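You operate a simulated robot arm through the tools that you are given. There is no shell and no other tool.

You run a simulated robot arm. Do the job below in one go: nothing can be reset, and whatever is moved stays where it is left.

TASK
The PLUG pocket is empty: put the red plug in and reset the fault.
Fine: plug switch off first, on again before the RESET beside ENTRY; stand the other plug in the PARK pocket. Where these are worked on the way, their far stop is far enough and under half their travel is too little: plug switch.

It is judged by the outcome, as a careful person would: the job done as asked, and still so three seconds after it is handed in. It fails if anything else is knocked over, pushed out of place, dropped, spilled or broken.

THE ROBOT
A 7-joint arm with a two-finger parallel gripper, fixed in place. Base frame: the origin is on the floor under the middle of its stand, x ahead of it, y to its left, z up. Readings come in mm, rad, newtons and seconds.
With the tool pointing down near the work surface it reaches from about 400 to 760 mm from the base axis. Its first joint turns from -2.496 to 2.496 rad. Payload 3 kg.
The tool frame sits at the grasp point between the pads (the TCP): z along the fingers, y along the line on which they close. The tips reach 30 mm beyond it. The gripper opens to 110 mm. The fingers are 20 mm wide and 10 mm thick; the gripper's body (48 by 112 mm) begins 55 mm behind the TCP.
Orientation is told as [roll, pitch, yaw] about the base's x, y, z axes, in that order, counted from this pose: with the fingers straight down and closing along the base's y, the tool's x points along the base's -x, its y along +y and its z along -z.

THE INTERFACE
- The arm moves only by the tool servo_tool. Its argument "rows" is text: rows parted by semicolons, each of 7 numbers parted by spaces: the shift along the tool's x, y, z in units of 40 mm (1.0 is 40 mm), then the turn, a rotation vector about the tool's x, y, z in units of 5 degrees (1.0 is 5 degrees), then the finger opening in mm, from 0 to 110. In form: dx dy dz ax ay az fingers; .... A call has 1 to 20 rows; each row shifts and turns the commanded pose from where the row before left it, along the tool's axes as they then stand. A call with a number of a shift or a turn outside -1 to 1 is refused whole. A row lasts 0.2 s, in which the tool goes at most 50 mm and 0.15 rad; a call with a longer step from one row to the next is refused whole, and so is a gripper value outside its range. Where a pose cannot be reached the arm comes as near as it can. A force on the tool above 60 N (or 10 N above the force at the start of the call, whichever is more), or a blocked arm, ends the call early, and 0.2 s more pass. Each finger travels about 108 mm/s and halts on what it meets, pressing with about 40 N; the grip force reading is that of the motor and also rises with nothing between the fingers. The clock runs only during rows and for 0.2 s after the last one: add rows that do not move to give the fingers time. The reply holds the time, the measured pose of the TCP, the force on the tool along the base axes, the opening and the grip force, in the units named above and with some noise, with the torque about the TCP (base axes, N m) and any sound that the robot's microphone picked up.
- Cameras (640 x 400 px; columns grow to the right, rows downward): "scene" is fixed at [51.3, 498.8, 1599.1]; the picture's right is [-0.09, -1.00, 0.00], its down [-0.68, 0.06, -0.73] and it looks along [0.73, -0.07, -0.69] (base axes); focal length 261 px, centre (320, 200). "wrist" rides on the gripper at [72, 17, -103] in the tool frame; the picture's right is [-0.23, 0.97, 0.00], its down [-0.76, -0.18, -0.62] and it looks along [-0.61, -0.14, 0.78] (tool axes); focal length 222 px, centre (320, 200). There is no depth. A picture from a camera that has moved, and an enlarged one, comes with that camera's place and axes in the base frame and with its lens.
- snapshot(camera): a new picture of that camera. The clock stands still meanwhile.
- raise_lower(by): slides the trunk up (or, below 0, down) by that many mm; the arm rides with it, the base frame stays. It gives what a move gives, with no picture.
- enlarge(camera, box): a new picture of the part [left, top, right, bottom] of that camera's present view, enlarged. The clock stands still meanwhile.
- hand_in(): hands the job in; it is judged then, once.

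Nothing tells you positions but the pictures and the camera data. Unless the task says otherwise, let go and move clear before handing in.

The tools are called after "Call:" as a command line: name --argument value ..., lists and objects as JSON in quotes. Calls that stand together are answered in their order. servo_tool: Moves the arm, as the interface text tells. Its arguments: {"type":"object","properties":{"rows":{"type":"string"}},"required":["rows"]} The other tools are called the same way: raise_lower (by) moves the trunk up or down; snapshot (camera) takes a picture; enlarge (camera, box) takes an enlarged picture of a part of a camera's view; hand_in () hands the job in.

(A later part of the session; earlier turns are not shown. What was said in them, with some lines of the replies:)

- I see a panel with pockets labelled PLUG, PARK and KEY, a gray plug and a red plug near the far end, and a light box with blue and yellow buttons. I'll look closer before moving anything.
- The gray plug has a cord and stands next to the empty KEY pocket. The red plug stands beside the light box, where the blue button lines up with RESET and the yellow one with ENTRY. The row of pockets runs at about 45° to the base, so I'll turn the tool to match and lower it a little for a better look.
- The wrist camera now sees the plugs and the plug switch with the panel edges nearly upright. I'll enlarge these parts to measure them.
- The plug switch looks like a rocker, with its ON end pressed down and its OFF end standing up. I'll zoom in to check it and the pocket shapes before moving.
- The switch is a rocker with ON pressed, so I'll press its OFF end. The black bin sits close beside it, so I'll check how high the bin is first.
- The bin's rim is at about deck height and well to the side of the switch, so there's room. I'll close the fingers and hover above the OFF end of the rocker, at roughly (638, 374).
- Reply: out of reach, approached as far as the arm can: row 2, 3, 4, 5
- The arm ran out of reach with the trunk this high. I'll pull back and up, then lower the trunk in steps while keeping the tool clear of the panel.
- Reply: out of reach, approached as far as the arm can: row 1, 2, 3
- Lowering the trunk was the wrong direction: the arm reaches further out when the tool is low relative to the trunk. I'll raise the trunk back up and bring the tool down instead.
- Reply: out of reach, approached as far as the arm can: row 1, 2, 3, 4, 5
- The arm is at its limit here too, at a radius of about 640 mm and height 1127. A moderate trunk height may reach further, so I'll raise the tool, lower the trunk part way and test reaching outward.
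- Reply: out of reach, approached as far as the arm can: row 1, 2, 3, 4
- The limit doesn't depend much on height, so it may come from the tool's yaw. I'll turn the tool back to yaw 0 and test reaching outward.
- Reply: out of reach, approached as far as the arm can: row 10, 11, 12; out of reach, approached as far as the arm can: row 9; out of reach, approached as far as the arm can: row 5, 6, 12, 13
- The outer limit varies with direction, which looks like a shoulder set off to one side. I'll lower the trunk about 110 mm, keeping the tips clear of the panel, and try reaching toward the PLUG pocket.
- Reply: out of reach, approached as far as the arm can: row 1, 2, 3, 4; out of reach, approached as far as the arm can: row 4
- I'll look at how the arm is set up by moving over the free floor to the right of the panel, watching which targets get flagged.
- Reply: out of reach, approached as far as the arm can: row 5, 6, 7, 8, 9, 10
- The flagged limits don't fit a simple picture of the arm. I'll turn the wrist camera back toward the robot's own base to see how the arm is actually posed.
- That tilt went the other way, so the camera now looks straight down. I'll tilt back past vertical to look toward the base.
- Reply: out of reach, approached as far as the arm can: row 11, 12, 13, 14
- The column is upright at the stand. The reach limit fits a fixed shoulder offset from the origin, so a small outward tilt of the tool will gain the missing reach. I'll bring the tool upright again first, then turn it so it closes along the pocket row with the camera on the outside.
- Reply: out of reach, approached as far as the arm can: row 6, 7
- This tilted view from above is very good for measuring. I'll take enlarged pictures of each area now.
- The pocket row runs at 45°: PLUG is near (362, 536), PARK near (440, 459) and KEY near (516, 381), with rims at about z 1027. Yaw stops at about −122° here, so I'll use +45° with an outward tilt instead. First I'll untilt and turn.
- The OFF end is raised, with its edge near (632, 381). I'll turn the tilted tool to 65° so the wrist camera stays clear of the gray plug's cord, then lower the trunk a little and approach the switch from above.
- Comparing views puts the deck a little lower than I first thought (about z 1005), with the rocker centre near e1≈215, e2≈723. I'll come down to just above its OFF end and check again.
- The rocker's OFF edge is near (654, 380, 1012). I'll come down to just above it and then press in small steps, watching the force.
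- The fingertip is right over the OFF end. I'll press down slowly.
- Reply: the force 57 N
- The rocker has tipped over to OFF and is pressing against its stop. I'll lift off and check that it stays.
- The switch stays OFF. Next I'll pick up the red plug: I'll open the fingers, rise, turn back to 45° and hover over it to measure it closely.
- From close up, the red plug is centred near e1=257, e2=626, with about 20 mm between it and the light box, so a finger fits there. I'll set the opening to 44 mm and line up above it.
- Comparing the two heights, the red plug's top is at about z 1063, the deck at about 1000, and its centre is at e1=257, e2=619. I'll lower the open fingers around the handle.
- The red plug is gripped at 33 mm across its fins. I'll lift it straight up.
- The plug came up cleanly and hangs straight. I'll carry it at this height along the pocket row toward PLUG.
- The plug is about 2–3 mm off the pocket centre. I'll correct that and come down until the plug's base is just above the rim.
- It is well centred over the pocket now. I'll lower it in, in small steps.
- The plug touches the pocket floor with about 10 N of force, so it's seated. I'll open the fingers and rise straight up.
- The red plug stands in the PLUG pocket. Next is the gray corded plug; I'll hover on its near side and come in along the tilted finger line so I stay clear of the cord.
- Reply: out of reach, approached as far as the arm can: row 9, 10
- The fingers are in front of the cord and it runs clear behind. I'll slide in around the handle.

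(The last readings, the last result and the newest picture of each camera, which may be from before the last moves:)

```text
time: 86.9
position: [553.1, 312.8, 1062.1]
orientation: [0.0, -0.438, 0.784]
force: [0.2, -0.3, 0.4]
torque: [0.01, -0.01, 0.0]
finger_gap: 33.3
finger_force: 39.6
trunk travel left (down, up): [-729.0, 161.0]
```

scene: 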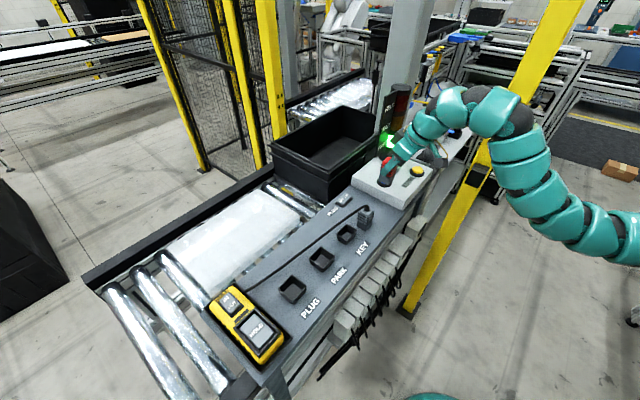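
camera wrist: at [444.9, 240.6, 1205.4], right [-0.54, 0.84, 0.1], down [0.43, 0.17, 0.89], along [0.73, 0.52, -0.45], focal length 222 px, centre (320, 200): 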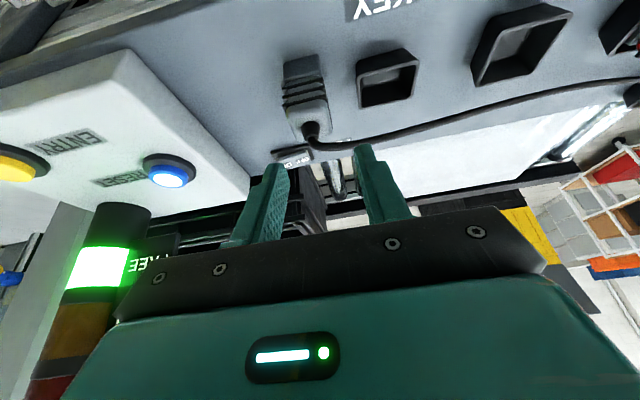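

Call:
servo_tool --rows "-0.05 0 -0.11 0 0 0 20; -0.15 0 -0.32 0 0 0 20; -0.265 0 -0.566 0 0 0 20; -0.265 0 -0.566 0 0 0 20; -0.2 0 -0.43 0 0 0 20; 0 0 0 0 0 0 20"

Call:
snapshot --camera "wrist"

Call:
enlarge --camera "scene" --box '[230, 160, 430, 330]'

```text
time: 88.3
position: [554.5, 313.3, 1149.6]
orientation: [0.001, -0.437, 0.783]
force: [0.4, 0.5, 0.7]
torque: [0.02, 0.0, 0.01]
finger_gap: 33.4
finger_force: 40.1
trunk travel left (down, up): [-729.0, 161.0]
```

```text
taken
camera wrist: at [465.0, 246.9, 1213.2], right [-0.54, 0.84, 0.1], down [0.43, 0.18, 0.89], along [0.72, 0.52, -0.45], focal length 222 px, centre (320, 200)
```

wrist: 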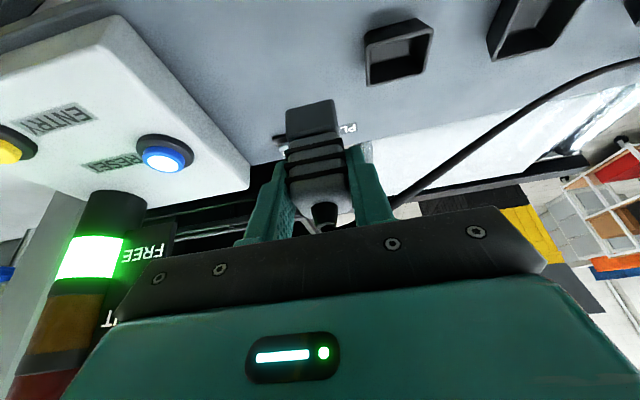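

```text
2.35 times, centred on (330, 245) of scene
camera zoom: at [51.3, 498.8, 1599.1], right [-0.09, -1.0, 0.0], down [-0.68, 0.06, -0.73], along [0.73, -0.07, -0.69], focal length 613 px, centre (296, 94)
```

zoom: 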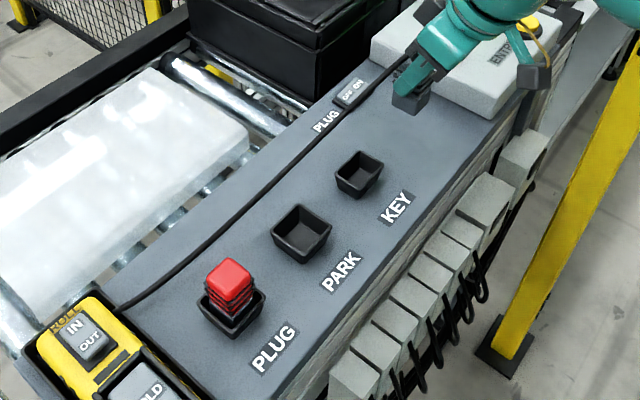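

The gray plug is up and its cord swings free on the conveyor side. I'll carry it over to the PARK pocket.

Call:
servo_tool --rows "-0.0525 0.769 0.0245 0 0 0 20; -0.0525 0.769 0.0245 0 0 0 20; -0.0525 0.769 0.0245 0 0 0 20; -0.0525 0.769 0.0245 0 0 0 20; -0.0525 0.769 0.0245 0 0 0 20; -0.0525 0.769 0.0245 0 0 0 20; 0 0 0 0 0 0 20"

Call:
snapshot --camera "wrist"

Call:
enlarge --camera "wrist" --box '[240, 0, 400, 160]'

Call:
enlarge --camera "scene" --box '[230, 200, 390, 330]'

```text
time: 89.9
position: [432.9, 451.9, 1149.2]
orientation: [0.001, -0.437, 0.781]
force: [-0.7, -0.9, -0.3]
torque: [-0.03, 0.0, 0.0]
finger_gap: 33.5
finger_force: 40.0
trunk travel left (down, up): [-729.0, 161.0]
```

```text
taken
camera wrist: at [343.7, 386.3, 1212.9], right [-0.54, 0.84, 0.1], down [0.43, 0.17, 0.89], along [0.72, 0.52, -0.45], focal length 222 px, centre (320, 200)
```

wrist: 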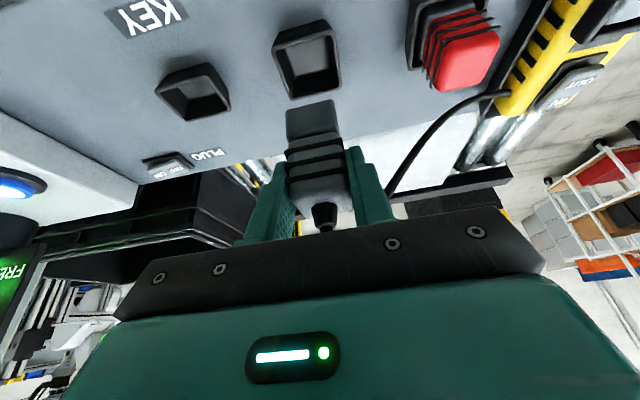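

```text
2.50 times, centred on (320, 80) of wrist
camera zoom: at [343.7, 386.3, 1212.9], right [-0.54, 0.84, 0.1], down [0.43, 0.17, 0.89], along [0.72, 0.52, -0.45], focal length 555 px, centre (320, 500)
```

zoom: 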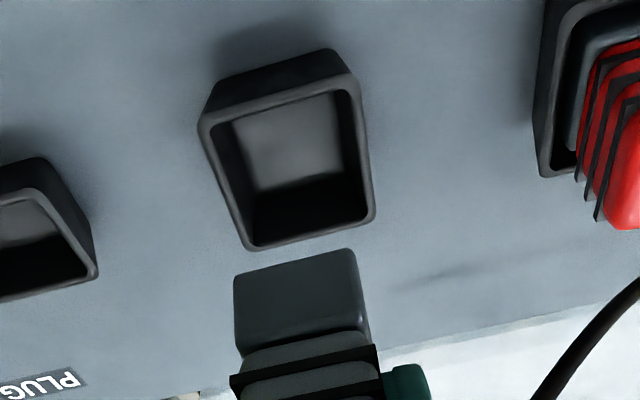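

```text
3.08 times, centred on (310, 265) of scene
camera zoom: at [51.3, 498.8, 1599.1], right [-0.09, -1.0, 0.0], down [-0.68, 0.06, -0.73], along [0.73, -0.07, -0.69], focal length 802 px, centre (351, 0)
```

zoom: 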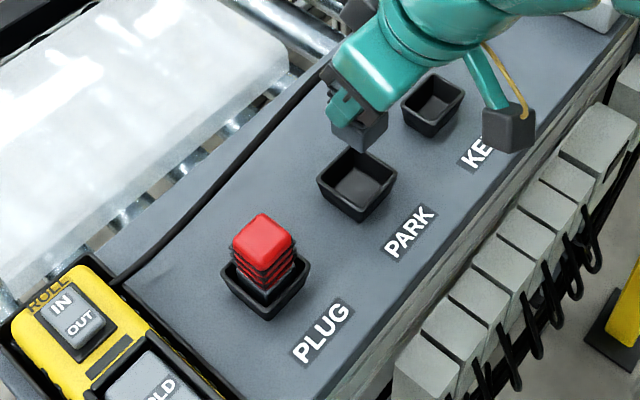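

Call:
servo_tool --rows "0.22 0.0125 0.5175 0 0 0 20; 0.22 0.0125 0.5175 0 0 0 20; 0 0 0 0 0 0 20"

Call:
enlarge --camera "wrist" --box '[240, 40, 400, 200]'

```text
time: 90.7
position: [433.0, 455.1, 1105.0]
orientation: [0.0, -0.436, 0.784]
force: [-0.3, 0.3, -0.9]
torque: [0.03, -0.03, 0.05]
finger_gap: 33.5
finger_force: 40.0
trunk travel left (down, up): [-729.0, 161.0]
```

```text
2.50 times, centred on (320, 120) of wrist
camera zoom: at [344.4, 388.3, 1167.5], right [-0.54, 0.83, 0.1], down [0.43, 0.18, 0.89], along [0.72, 0.52, -0.45], focal length 555 px, centre (320, 400)
```

zoom: 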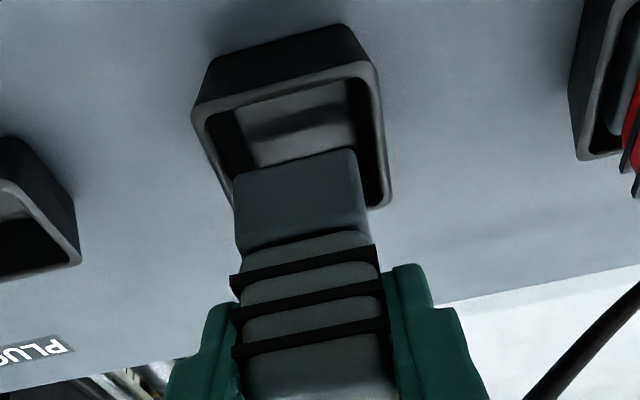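

Call:
servo_tool --rows "0.0528 -0.02 0.1133 0 0 0 20; 0.0528 0 0.1133 0 0 0 20; 0.0528 0 0.1133 0 0 0 20; 0.0528 0 0.1133 0 0 0 20; 0.0528 0 0.1133 0 0 0 20; 0.0528 0 0.1133 0 0 0 20; 0 0 0 0 0 0 20"

Call:
enlarge --camera "wrist" --box '[240, 40, 400, 200]'

```text
time: 92.3
position: [435.6, 455.1, 1074.1]
orientation: [0.001, -0.436, 0.784]
force: [-0.3, 0.1, -0.7]
torque: [0.0, -0.01, -0.01]
finger_gap: 33.8
finger_force: 40.7
trunk travel left (down, up): [-729.0, 161.0]
```

```text
2.50 times, centred on (320, 120) of wrist
camera zoom: at [345.3, 387.9, 1137.5], right [-0.54, 0.84, 0.1], down [0.43, 0.18, 0.89], along [0.72, 0.52, -0.45], focal length 555 px, centre (320, 400)
```

zoom: 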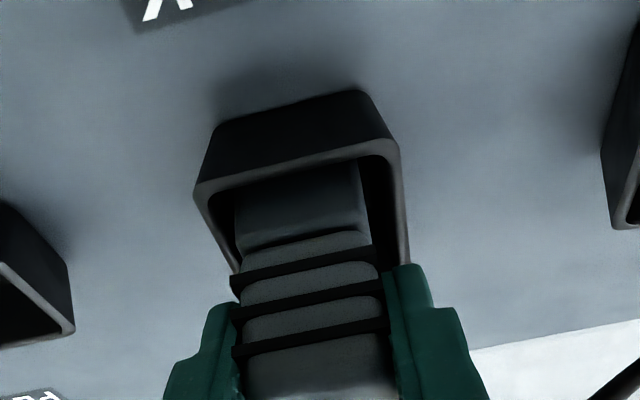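

Call:
servo_tool --rows "0.0264 0 0.0566 0 0 0 20; 0.0264 0 0.0566 0 0 0 20; 0 0 0 0 0 0 20"

Call:
servo_tool --rows "0.0211 0 0.0453 0 0 0 20; 0 0 0 0 0 0 20"

```text
time: 93.1
position: [434.9, 455.4, 1068.8]
orientation: [-0.001, -0.435, 0.782]
force: [0.3, -0.3, -0.8]
torque: [0.02, 0.01, 0.01]
finger_gap: 33.4
finger_force: 40.3
trunk travel left (down, up): [-729.0, 161.0]
```

```text
time: 93.7
position: [434.5, 455.4, 1068.0]
orientation: [-0.001, -0.437, 0.783]
force: [0.0, 1.0, -1.6]
torque: [-0.04, -0.02, 0.02]
finger_gap: 33.6
finger_force: 39.5
trunk travel left (down, up): [-729.0, 161.0]
```

Call:
servo_tool --rows "0.0158 0 0.034 0 0 0 20; 0 0 0 0 0 0 20"

Call:
servo_tool --rows "0.0158 0 0.034 0 0 0 20; 0 0 0 0 0 0 20"

```text
time: 94.3
position: [434.4, 454.3, 1065.7]
orientation: [0.0, -0.435, 0.785]
force: [0.4, -0.1, 0.1]
torque: [-0.02, -0.04, 0.01]
finger_gap: 33.3
finger_force: 39.7
trunk travel left (down, up): [-729.0, 161.0]
```

```text
time: 94.9
position: [435.0, 454.6, 1064.5]
orientation: [0.0, -0.439, 0.785]
force: [0.7, 0.7, 7.8]
torque: [-0.02, -0.01, 0.01]
finger_gap: 33.5
finger_force: 39.9
trunk travel left (down, up): [-729.0, 161.0]
```

The gray plug is seated too. I'll open the fingers and back out along the finger line so I don't touch the cord.

Call:
servo_tool --rows "0 0 0 0 0 0 36; 0 0 0 0 0 0 41; 0 0 0 0 0 0 47; 0 0 0 0 0 0 47; 0 0 -0.15 0 0 0 47; 0 0 -0.4 0 0 0 47; 0 0 -0.6 0 0 0 47; 0 0 -0.6 0 0 0 47; -0.1 0 -0.3 0 0 0 47; 0 0 0 0 0 0 47"

Call:
snapshot --camera "wrist"

Call:
enlarge --camera "scene" --box '[230, 200, 390, 330]'

```text
time: 97.1
position: [412.1, 433.8, 1140.5]
orientation: [0.0, -0.437, 0.784]
force: [0.2, 1.0, 0.3]
torque: [-0.02, -0.01, 0.03]
finger_gap: 46.9
finger_force: 0.0
trunk travel left (down, up): [-729.0, 161.0]
```

```text
taken
camera wrist: at [323.6, 366.7, 1203.7], right [-0.54, 0.84, 0.1], down [0.43, 0.18, 0.89], along [0.72, 0.52, -0.45], focal length 222 px, centre (320, 200)
```

wrist: 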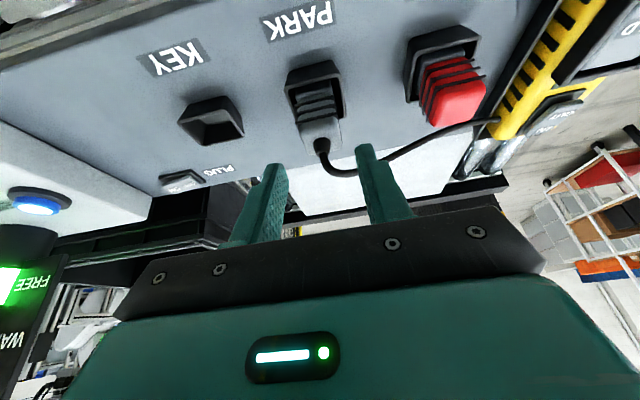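

```text
3.08 times, centred on (310, 265) of scene
camera zoom: at [51.3, 498.8, 1599.1], right [-0.09, -1.0, 0.0], down [-0.68, 0.06, -0.73], along [0.73, -0.07, -0.69], focal length 802 px, centre (351, 0)
```

zoom: 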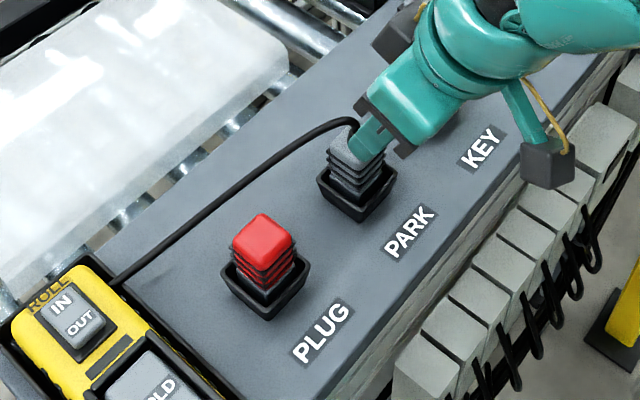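

Both plugs stand in their pockets. Next I'll switch the plug switch back ON: I'll close the fingers and move above the raised ON end of the rocker.

Call:
servo_tool --rows "0 -0.7 -0.3 0 0 0 30; -0.35 -0.79 0.2 0 0 0 10; -0.42 -0.79 0.2 0 0 0 0; -0.42 -0.79 0.2 0 0 0 0; -0.42 -0.79 0.2 0 0 0 0; -0.42 -0.79 0.2 0 0 0 0; -0.42 -0.79 0.2 0 0 0 0; -0.402 -0.793 0.2 0 0 0 0; 0 0 0 0 0 0 0"

Call:
snapshot --camera "wrist"

Call:
enlarge --camera "scene" --box '[320, 140, 420, 220]'

```text
time: 99.1
position: [674.2, 342.0, 1149.8]
orientation: [-0.001, -0.437, 0.783]
force: [0.5, 0.3, -0.4]
torque: [0.0, 0.01, 0.01]
finger_gap: 0.0
finger_force: 37.4
trunk travel left (down, up): [-729.0, 161.0]
```

```text
taken
camera wrist: at [585.3, 275.2, 1212.5], right [-0.54, 0.84, 0.1], down [0.43, 0.18, 0.89], along [0.72, 0.52, -0.45], focal length 222 px, centre (320, 200)
```

wrist: 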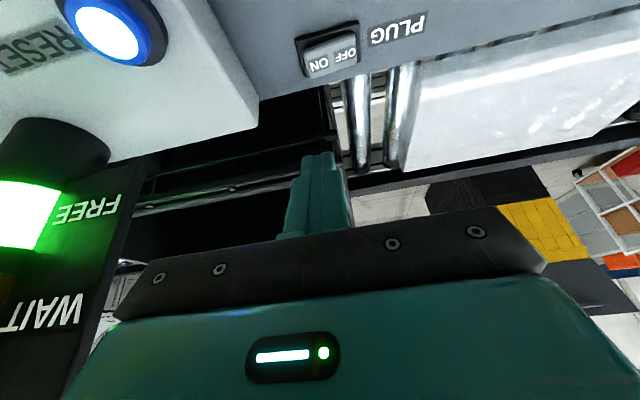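

```text
5.00 times, centred on (370, 180) of scene
camera zoom: at [51.3, 498.8, 1599.1], right [-0.09, -1.0, 0.0], down [-0.68, 0.06, -0.73], along [0.73, -0.07, -0.69], focal length 1303 px, centre (70, 300)
```

zoom: 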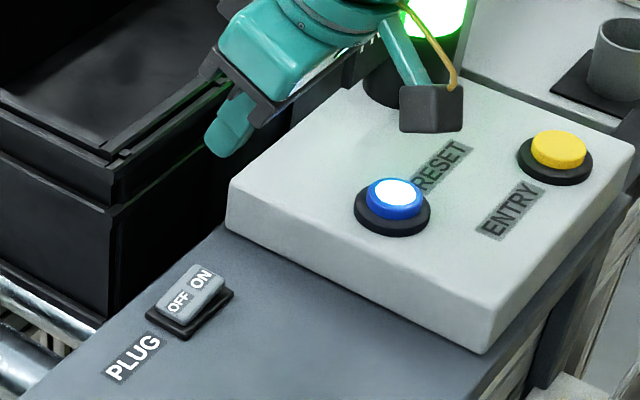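

Call:
enlarge --camera "wrist" --box '[270, 0, 390, 90]'

```text
4.44 times, centred on (330, 45) of wrist
camera zoom: at [585.3, 275.2, 1212.5], right [-0.54, 0.84, 0.1], down [0.43, 0.18, 0.89], along [0.72, 0.52, -0.45], focal length 987 px, centre (276, 889)
```

zoom: 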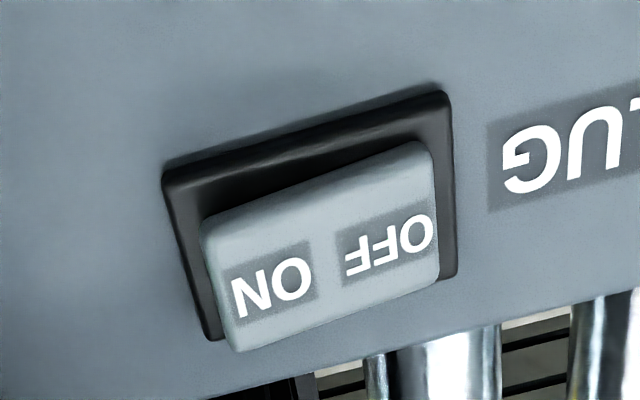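

Call:
servo_tool --rows "0.204 0.009 0.524 0 0 0 0; 0.204 0.009 0.524 0 0 0 0; 0.204 0.009 0.524 0 0 0 0; 0.204 0.009 0.524 0 0 0 0; 0 0 0 0 0 0 0"

Call:
enlarge --camera "wrist" --box '[230, 80, 390, 180]'

Call:
enlarge --camera "scene" --box '[330, 180, 375, 212]'

```text
time: 100.3
position: [678.3, 348.5, 1059.1]
orientation: [-0.001, -0.437, 0.786]
force: [0.6, 0.6, 0.3]
torque: [-0.01, 0.0, 0.01]
finger_gap: 0.0
finger_force: 38.1
trunk travel left (down, up): [-729.0, 161.0]
```

```text
4.00 times, centred on (310, 130) of wrist
camera zoom: at [588.8, 281.3, 1122.0], right [-0.54, 0.84, 0.1], down [0.43, 0.17, 0.89], along [0.72, 0.52, -0.45], focal length 888 px, centre (360, 480)
```

zoom: 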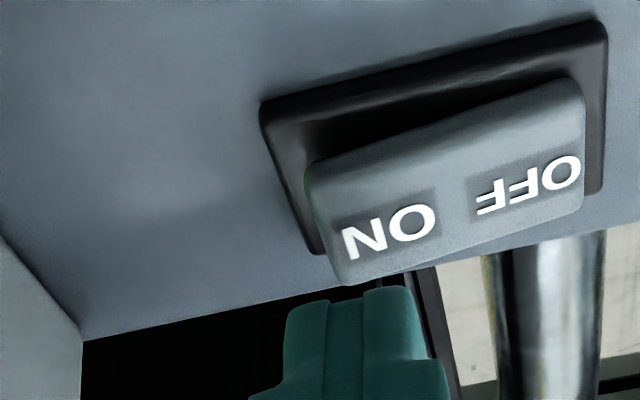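

```text
12.50 times, centred on (352, 196) of scene
camera zoom: at [51.3, 498.8, 1599.1], right [-0.09, -1.0, 0.0], down [-0.68, 0.06, -0.73], along [0.73, -0.07, -0.69], focal length 3258 px, centre (-86, 250)
```

zoom: 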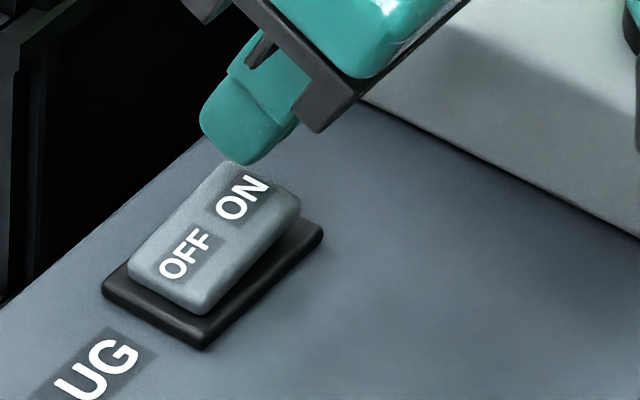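

Call:
servo_tool --rows "0.12 0 0.081 0 0 0 0; 0.0264 0 0.0566 0 0 0 0; 0.0264 0 0.0566 0 0 0 0; 0.0264 0 0.0566 0 0 0 0; 0.0264 0 0.0566 0 0 0 0; 0.0264 0 0.0566 0 0 0 0; 0 0 0 0 0 0 0"

Call:
enlarge --camera "wrist" --box '[230, 90, 390, 190]'

Call:
enlarge --camera "scene" --box '[330, 180, 375, 212]'

```text
time: 101.9
position: [676.0, 345.3, 1045.6]
orientation: [-0.001, -0.446, 0.784]
force: [4.3, 3.6, 28.2]
torque: [0.39, -0.04, -0.06]
finger_gap: 0.1
finger_force: 37.5
trunk travel left (down, up): [-729.0, 161.0]
```

```text
4.00 times, centred on (310, 140) of wrist
camera zoom: at [586.0, 278.4, 1107.9], right [-0.54, 0.83, 0.1], down [0.42, 0.17, 0.89], along [0.73, 0.52, -0.44], focal length 888 px, centre (360, 440)
```

zoom: 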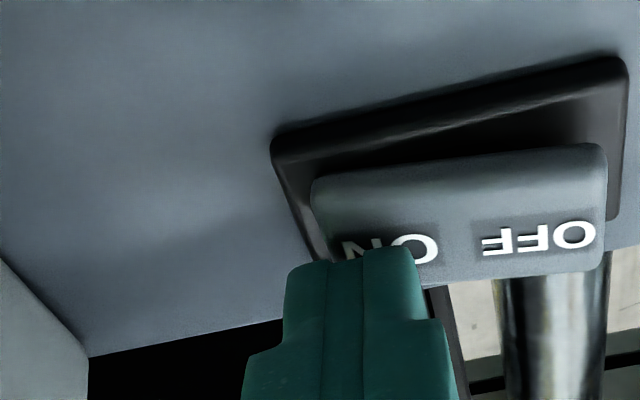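

```text
12.50 times, centred on (352, 196) of scene
camera zoom: at [51.3, 498.8, 1599.1], right [-0.09, -1.0, 0.0], down [-0.68, 0.06, -0.73], along [0.73, -0.07, -0.69], focal length 3258 px, centre (-86, 250)
```

zoom: 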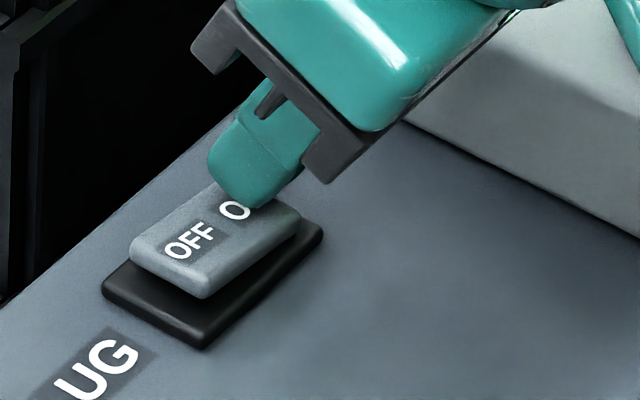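

The rocker looks just as it did at the start, with ON down. I'll press a little more to be sure it's at its stop, then lift off.

Call:
servo_tool --rows "0.0211 0 0.0453 0 0 0 0; 0.0106 0 0.0227 0 0 0 0; 0 0 0 0 0 0 0"

Call:
servo_tool --rows "-0.1 0 -0.25 0 0 0 0; -0.2 0 -0.45 0 0 0 0; -0.3 0 -0.65 0 0 0 0; -0.2 0 -0.43 0 0 0 0; 0 0 0 0 0 0 0"

Call:
enlarge --camera "scene" --box '[330, 180, 375, 212]'

Call:
snapshot --camera "scene"

```text
time: 102.7
position: [675.5, 345.3, 1045.5]
orientation: [-0.002, -0.453, 0.783]
force: [-8.7, -5.5, 17.1]
torque: [-0.03, 0.35, 0.14]
finger_gap: 0.1
finger_force: 37.8
trunk travel left (down, up): [-729.0, 161.0]
stopped in row 3: the force on the tool passed its limit at 61 N (the readings are from after the stop); the commanded pose is now the measured one
```

```text
time: 103.9
position: [676.5, 343.6, 1119.5]
orientation: [0.0, -0.446, 0.783]
force: [0.4, -0.7, -1.2]
torque: [0.0, 0.0, -0.03]
finger_gap: 0.1
finger_force: 37.3
trunk travel left (down, up): [-729.0, 161.0]
```

```text
12.50 times, centred on (352, 196) of scene
camera zoom: at [51.3, 498.8, 1599.1], right [-0.09, -1.0, 0.0], down [-0.68, 0.06, -0.73], along [0.73, -0.07, -0.69], focal length 3258 px, centre (-86, 250)
```

zoom: 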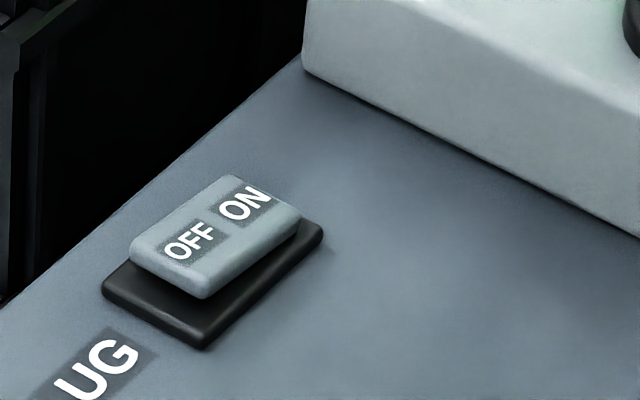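

```text
taken
```

scene: 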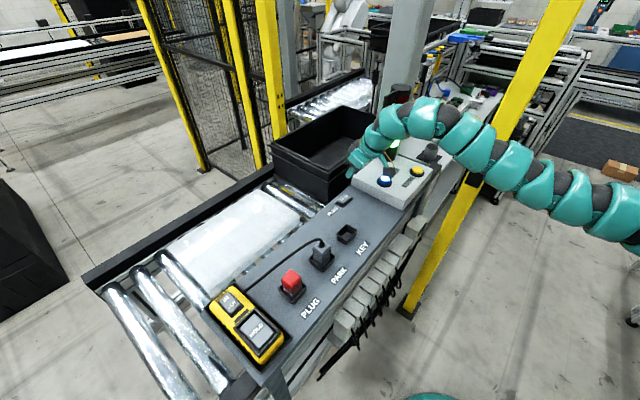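

The switch is ON again. Next I'll hover above the blue RESET button, near (698, 224, 1063), and check alignment.

Call:
servo_tool --rows "0.416 -0.626 -0.199 0 0 0 0; 0.416 -0.626 -0.199 0 0 0 0; 0.416 -0.626 -0.199 0 0 0 0; 0.416 -0.626 -0.199 0 0 0 0; 0 0 0 0 0 0 0"

Call:
snapshot --camera "wrist"

Call:
enlarge --camera "wrist" --box '[220, 60, 420, 200]'

Call:
enlarge --camera "scene" --box '[340, 130, 440, 210]'

```text
time: 105.1
position: [694.6, 221.7, 1122.1]
orientation: [-0.002, -0.446, 0.783]
force: [-0.1, -0.4, 0.0]
torque: [-0.01, 0.02, -0.01]
finger_gap: 0.0
finger_force: 37.4
trunk travel left (down, up): [-729.0, 161.0]
```

```text
taken
camera wrist: at [604.8, 154.5, 1183.4], right [-0.54, 0.84, 0.1], down [0.42, 0.17, 0.89], along [0.73, 0.52, -0.44], focal length 222 px, centre (320, 200)
```

wrist: 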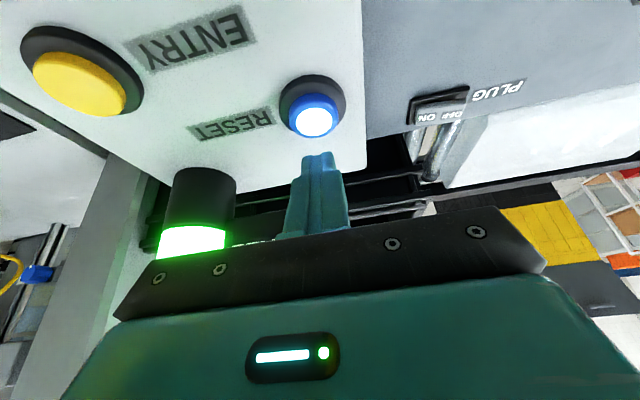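

```text
2.86 times, centred on (320, 130) of wrist
camera zoom: at [604.8, 154.5, 1183.4], right [-0.54, 0.84, 0.1], down [0.42, 0.17, 0.89], along [0.73, 0.52, -0.44], focal length 635 px, centre (320, 400)
```

zoom: 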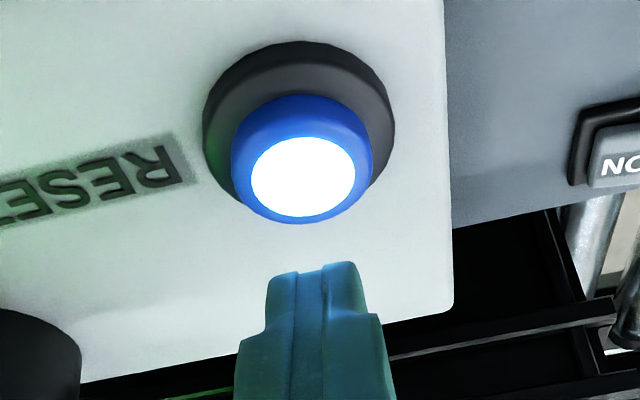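

```text
5.00 times, centred on (390, 170) of scene
camera zoom: at [51.3, 498.8, 1599.1], right [-0.09, -1.0, 0.0], down [-0.68, 0.06, -0.73], along [0.73, -0.07, -0.69], focal length 1303 px, centre (-30, 350)
```

zoom: 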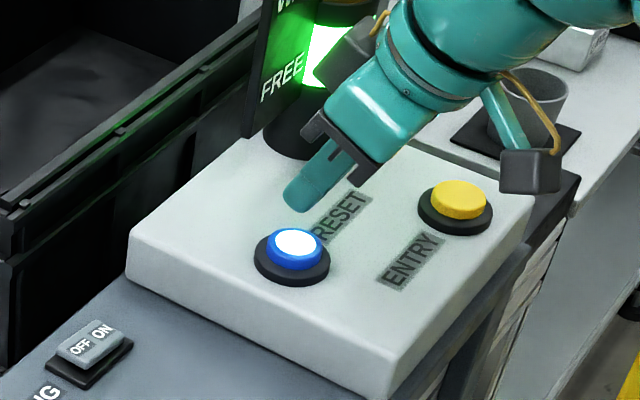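

The fingertip is lined up over RESET. I'll press it down in small steps.

Call:
servo_tool --rows "0.135 0 0.282 0 0 0 0; 0.135 0 0.282 0 0 0 0; 0.0216 0 0.0451 0 0 0 0; 0.0216 0 0.0451 0 0 0 0; 0.0216 0 0.0451 0 0 0 0; 0 0 0 0 0 0 0"

Call:
enlarge --camera "wrist" --box '[220, 60, 420, 200]'

```text
time: 106.5
position: [693.8, 221.4, 1089.3]
orientation: [-0.002, -0.445, 0.784]
force: [0.8, 0.1, 2.2]
torque: [0.02, -0.04, 0.0]
finger_gap: 0.1
finger_force: 37.4
trunk travel left (down, up): [-729.0, 161.0]
heard: click
```

```text
2.86 times, centred on (320, 130) of wrist
camera zoom: at [604.8, 154.9, 1151.9], right [-0.54, 0.83, 0.1], down [0.42, 0.17, 0.89], along [0.73, 0.52, -0.44], focal length 635 px, centre (320, 400)
```

zoom: 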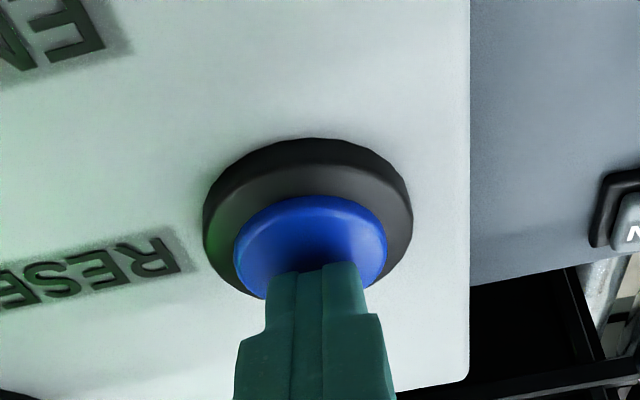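

RESET clicked and its lamp went out. I'll lift off and check that the lamp stays out.

Call:
servo_tool --rows "-0.108 0 -0.2256 0 0 0 0; -0.216 0 -0.451 0 0 0 0; -0.27 0 -0.564 0 0 0 0; -0.27 0 -0.564 0 0 0 0; 0.3 0 -0.6 0 0 0 0; 0 0 0 0 0 0 0; 0 0 0 0 0 0 0"

Call:
snapshot --camera "wrist"

Call:
snapshot --camera "scene"

Call:
enlarge --camera "scene" --box '[220, 150, 440, 330]'

```text
time: 108.1
position: [680.8, 207.5, 1184.2]
orientation: [-0.002, -0.448, 0.781]
force: [1.6, 0.0, 0.0]
torque: [-0.03, -0.02, 0.03]
finger_gap: 0.0
finger_force: 37.4
trunk travel left (down, up): [-729.0, 161.0]
```

```text
taken
camera wrist: at [590.2, 139.1, 1247.7], right [-0.54, 0.84, 0.1], down [0.42, 0.17, 0.89], along [0.73, 0.52, -0.44], focal length 222 px, centre (320, 200)
```

wrist: 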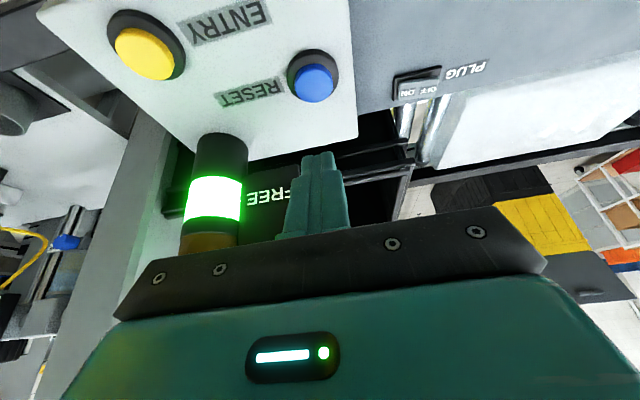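

```text
taken
```

scene: 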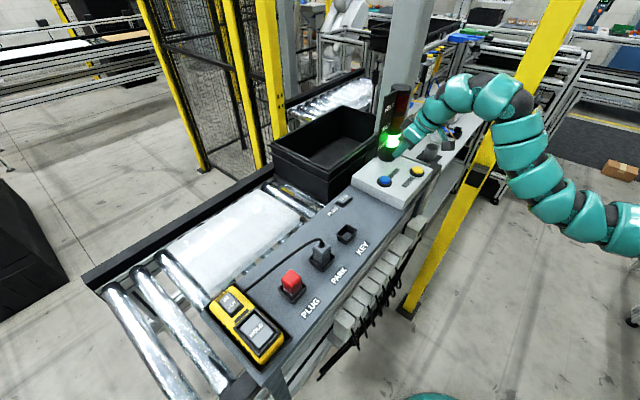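

```text
2.22 times, centred on (330, 240) of scene
camera zoom: at [51.3, 498.8, 1599.1], right [-0.09, -1.0, 0.0], down [-0.68, 0.06, -0.73], along [0.73, -0.07, -0.69], focal length 579 px, centre (298, 111)
```

zoom: 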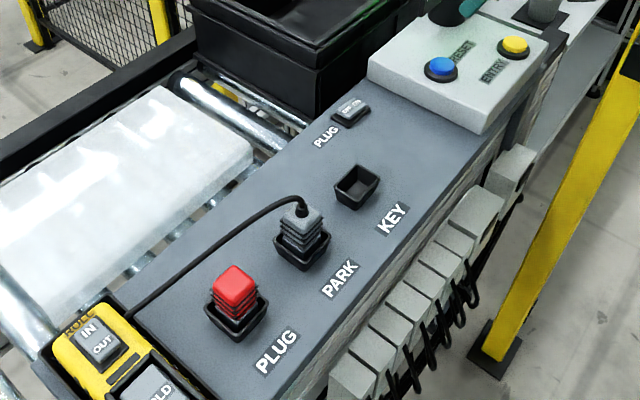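

The lamp stays out, and both plugs and the switch look right. I'll move the arm well clear, let a few seconds pass and check everything once more.

Call:
servo_tool --rows "0.4 0 -0.6 0 0 0 0; 0.4 0 -0.6 0 0 0 0; 0 0 0 0 0 0 0; 0 0 0 0 0 0 0; 0 0 0 0 0 0 0; 0 0 0 0 0 0 0; 0 0 0 0 0 0 0; 0 0 0 0 0 0 0; 0 0 0 0 0 0 0; 0 0 0 0 0 0 0; 0 0 0 0 0 0 0; 0 0 0 0 0 0 0; 0 0 0 0 0 0 0; 0 0 0 0 0 0 0; 0 0 0 0 0 0 0"

Call:
enlarge --camera "scene" --box '[270, 230, 360, 310]'

Call:
enlarge --camera "scene" --box '[320, 130, 440, 220]'

Call:
enlarge --camera "scene" --box '[280, 266, 306, 306]'

```text
time: 111.3
position: [661.7, 185.8, 1208.7]
orientation: [0.0, -0.447, 0.784]
force: [0.1, 0.0, 0.7]
torque: [0.01, 0.0, -0.02]
finger_gap: 0.1
finger_force: 37.8
out of reach, approached as far as the arm can: row 2
trunk travel left (down, up): [-729.0, 161.0]
```

```text
5.00 times, centred on (315, 270) of scene
camera zoom: at [51.3, 498.8, 1599.1], right [-0.09, -1.0, 0.0], down [-0.68, 0.06, -0.73], along [0.73, -0.07, -0.69], focal length 1303 px, centre (345, -150)
```

zoom: 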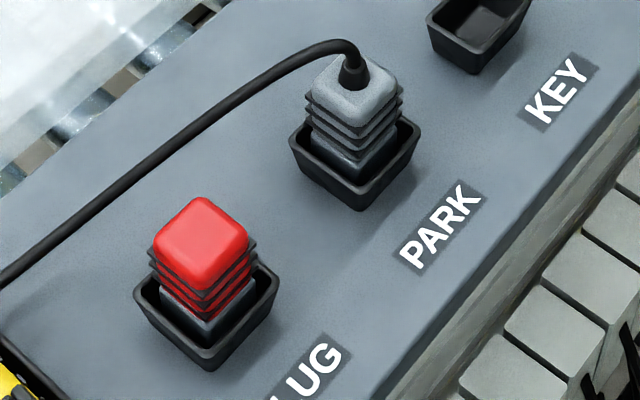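

```text
4.44 times, centred on (380, 175) of scene
camera zoom: at [51.3, 498.8, 1599.1], right [-0.09, -1.0, 0.0], down [-0.68, 0.06, -0.73], along [0.73, -0.07, -0.69], focal length 1159 px, centre (53, 311)
```

zoom: 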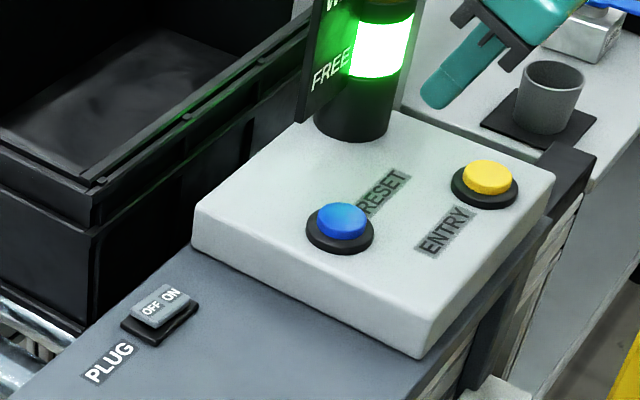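

```text
10.00 times, centred on (293, 286) of scene
camera zoom: at [51.3, 498.8, 1599.1], right [-0.09, -1.0, 0.0], down [-0.68, 0.06, -0.73], along [0.73, -0.07, -0.69], focal length 2607 px, centre (590, -660)
```

zoom: 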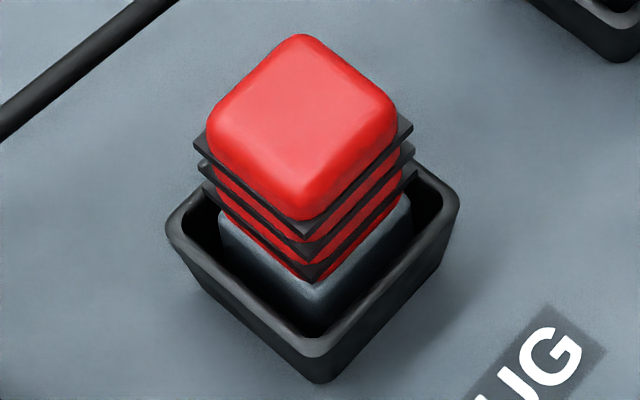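

Everything checks out: the red plug is in PLUG, the gray plug stands in PARK, the switch is ON, and the RESET lamp has stayed out for over three seconds. The arm is clear, so I'm handing in.

Call:
hand_in

```text
The job is handed in.
```

The red plug is in the PLUG pocket and the fault has been reset; I've handed the job in, but no verdict has come back yet.

1. **Plug switch off:** I pressed the OFF end down to its stop before touching either plug. It stayed there when I lifted off.
2. **Red plug:** it is seated upright on the floor of the PLUG pocket.
3. **Gray corded plug:** it is standing in the PARK pocket, with its cord lying clear along the conveyor side.
4. **Plug switch on:** I pressed the ON end down until the force limit stopped the arm, and the rocker sits as it did at the start.
5. **RESET:** I pressed the blue button beside ENTRY. It clicked, its lamp went out, and the lamp was still out more than three seconds later.

The RESET lamp was dark at the start and only lit up after the switch went off. I'm taking the click and the lamp going dark as the sign that the fault cleared.

I didn't see anything else knocked or moved. The gripper is empty and the arm is clear of the panel.
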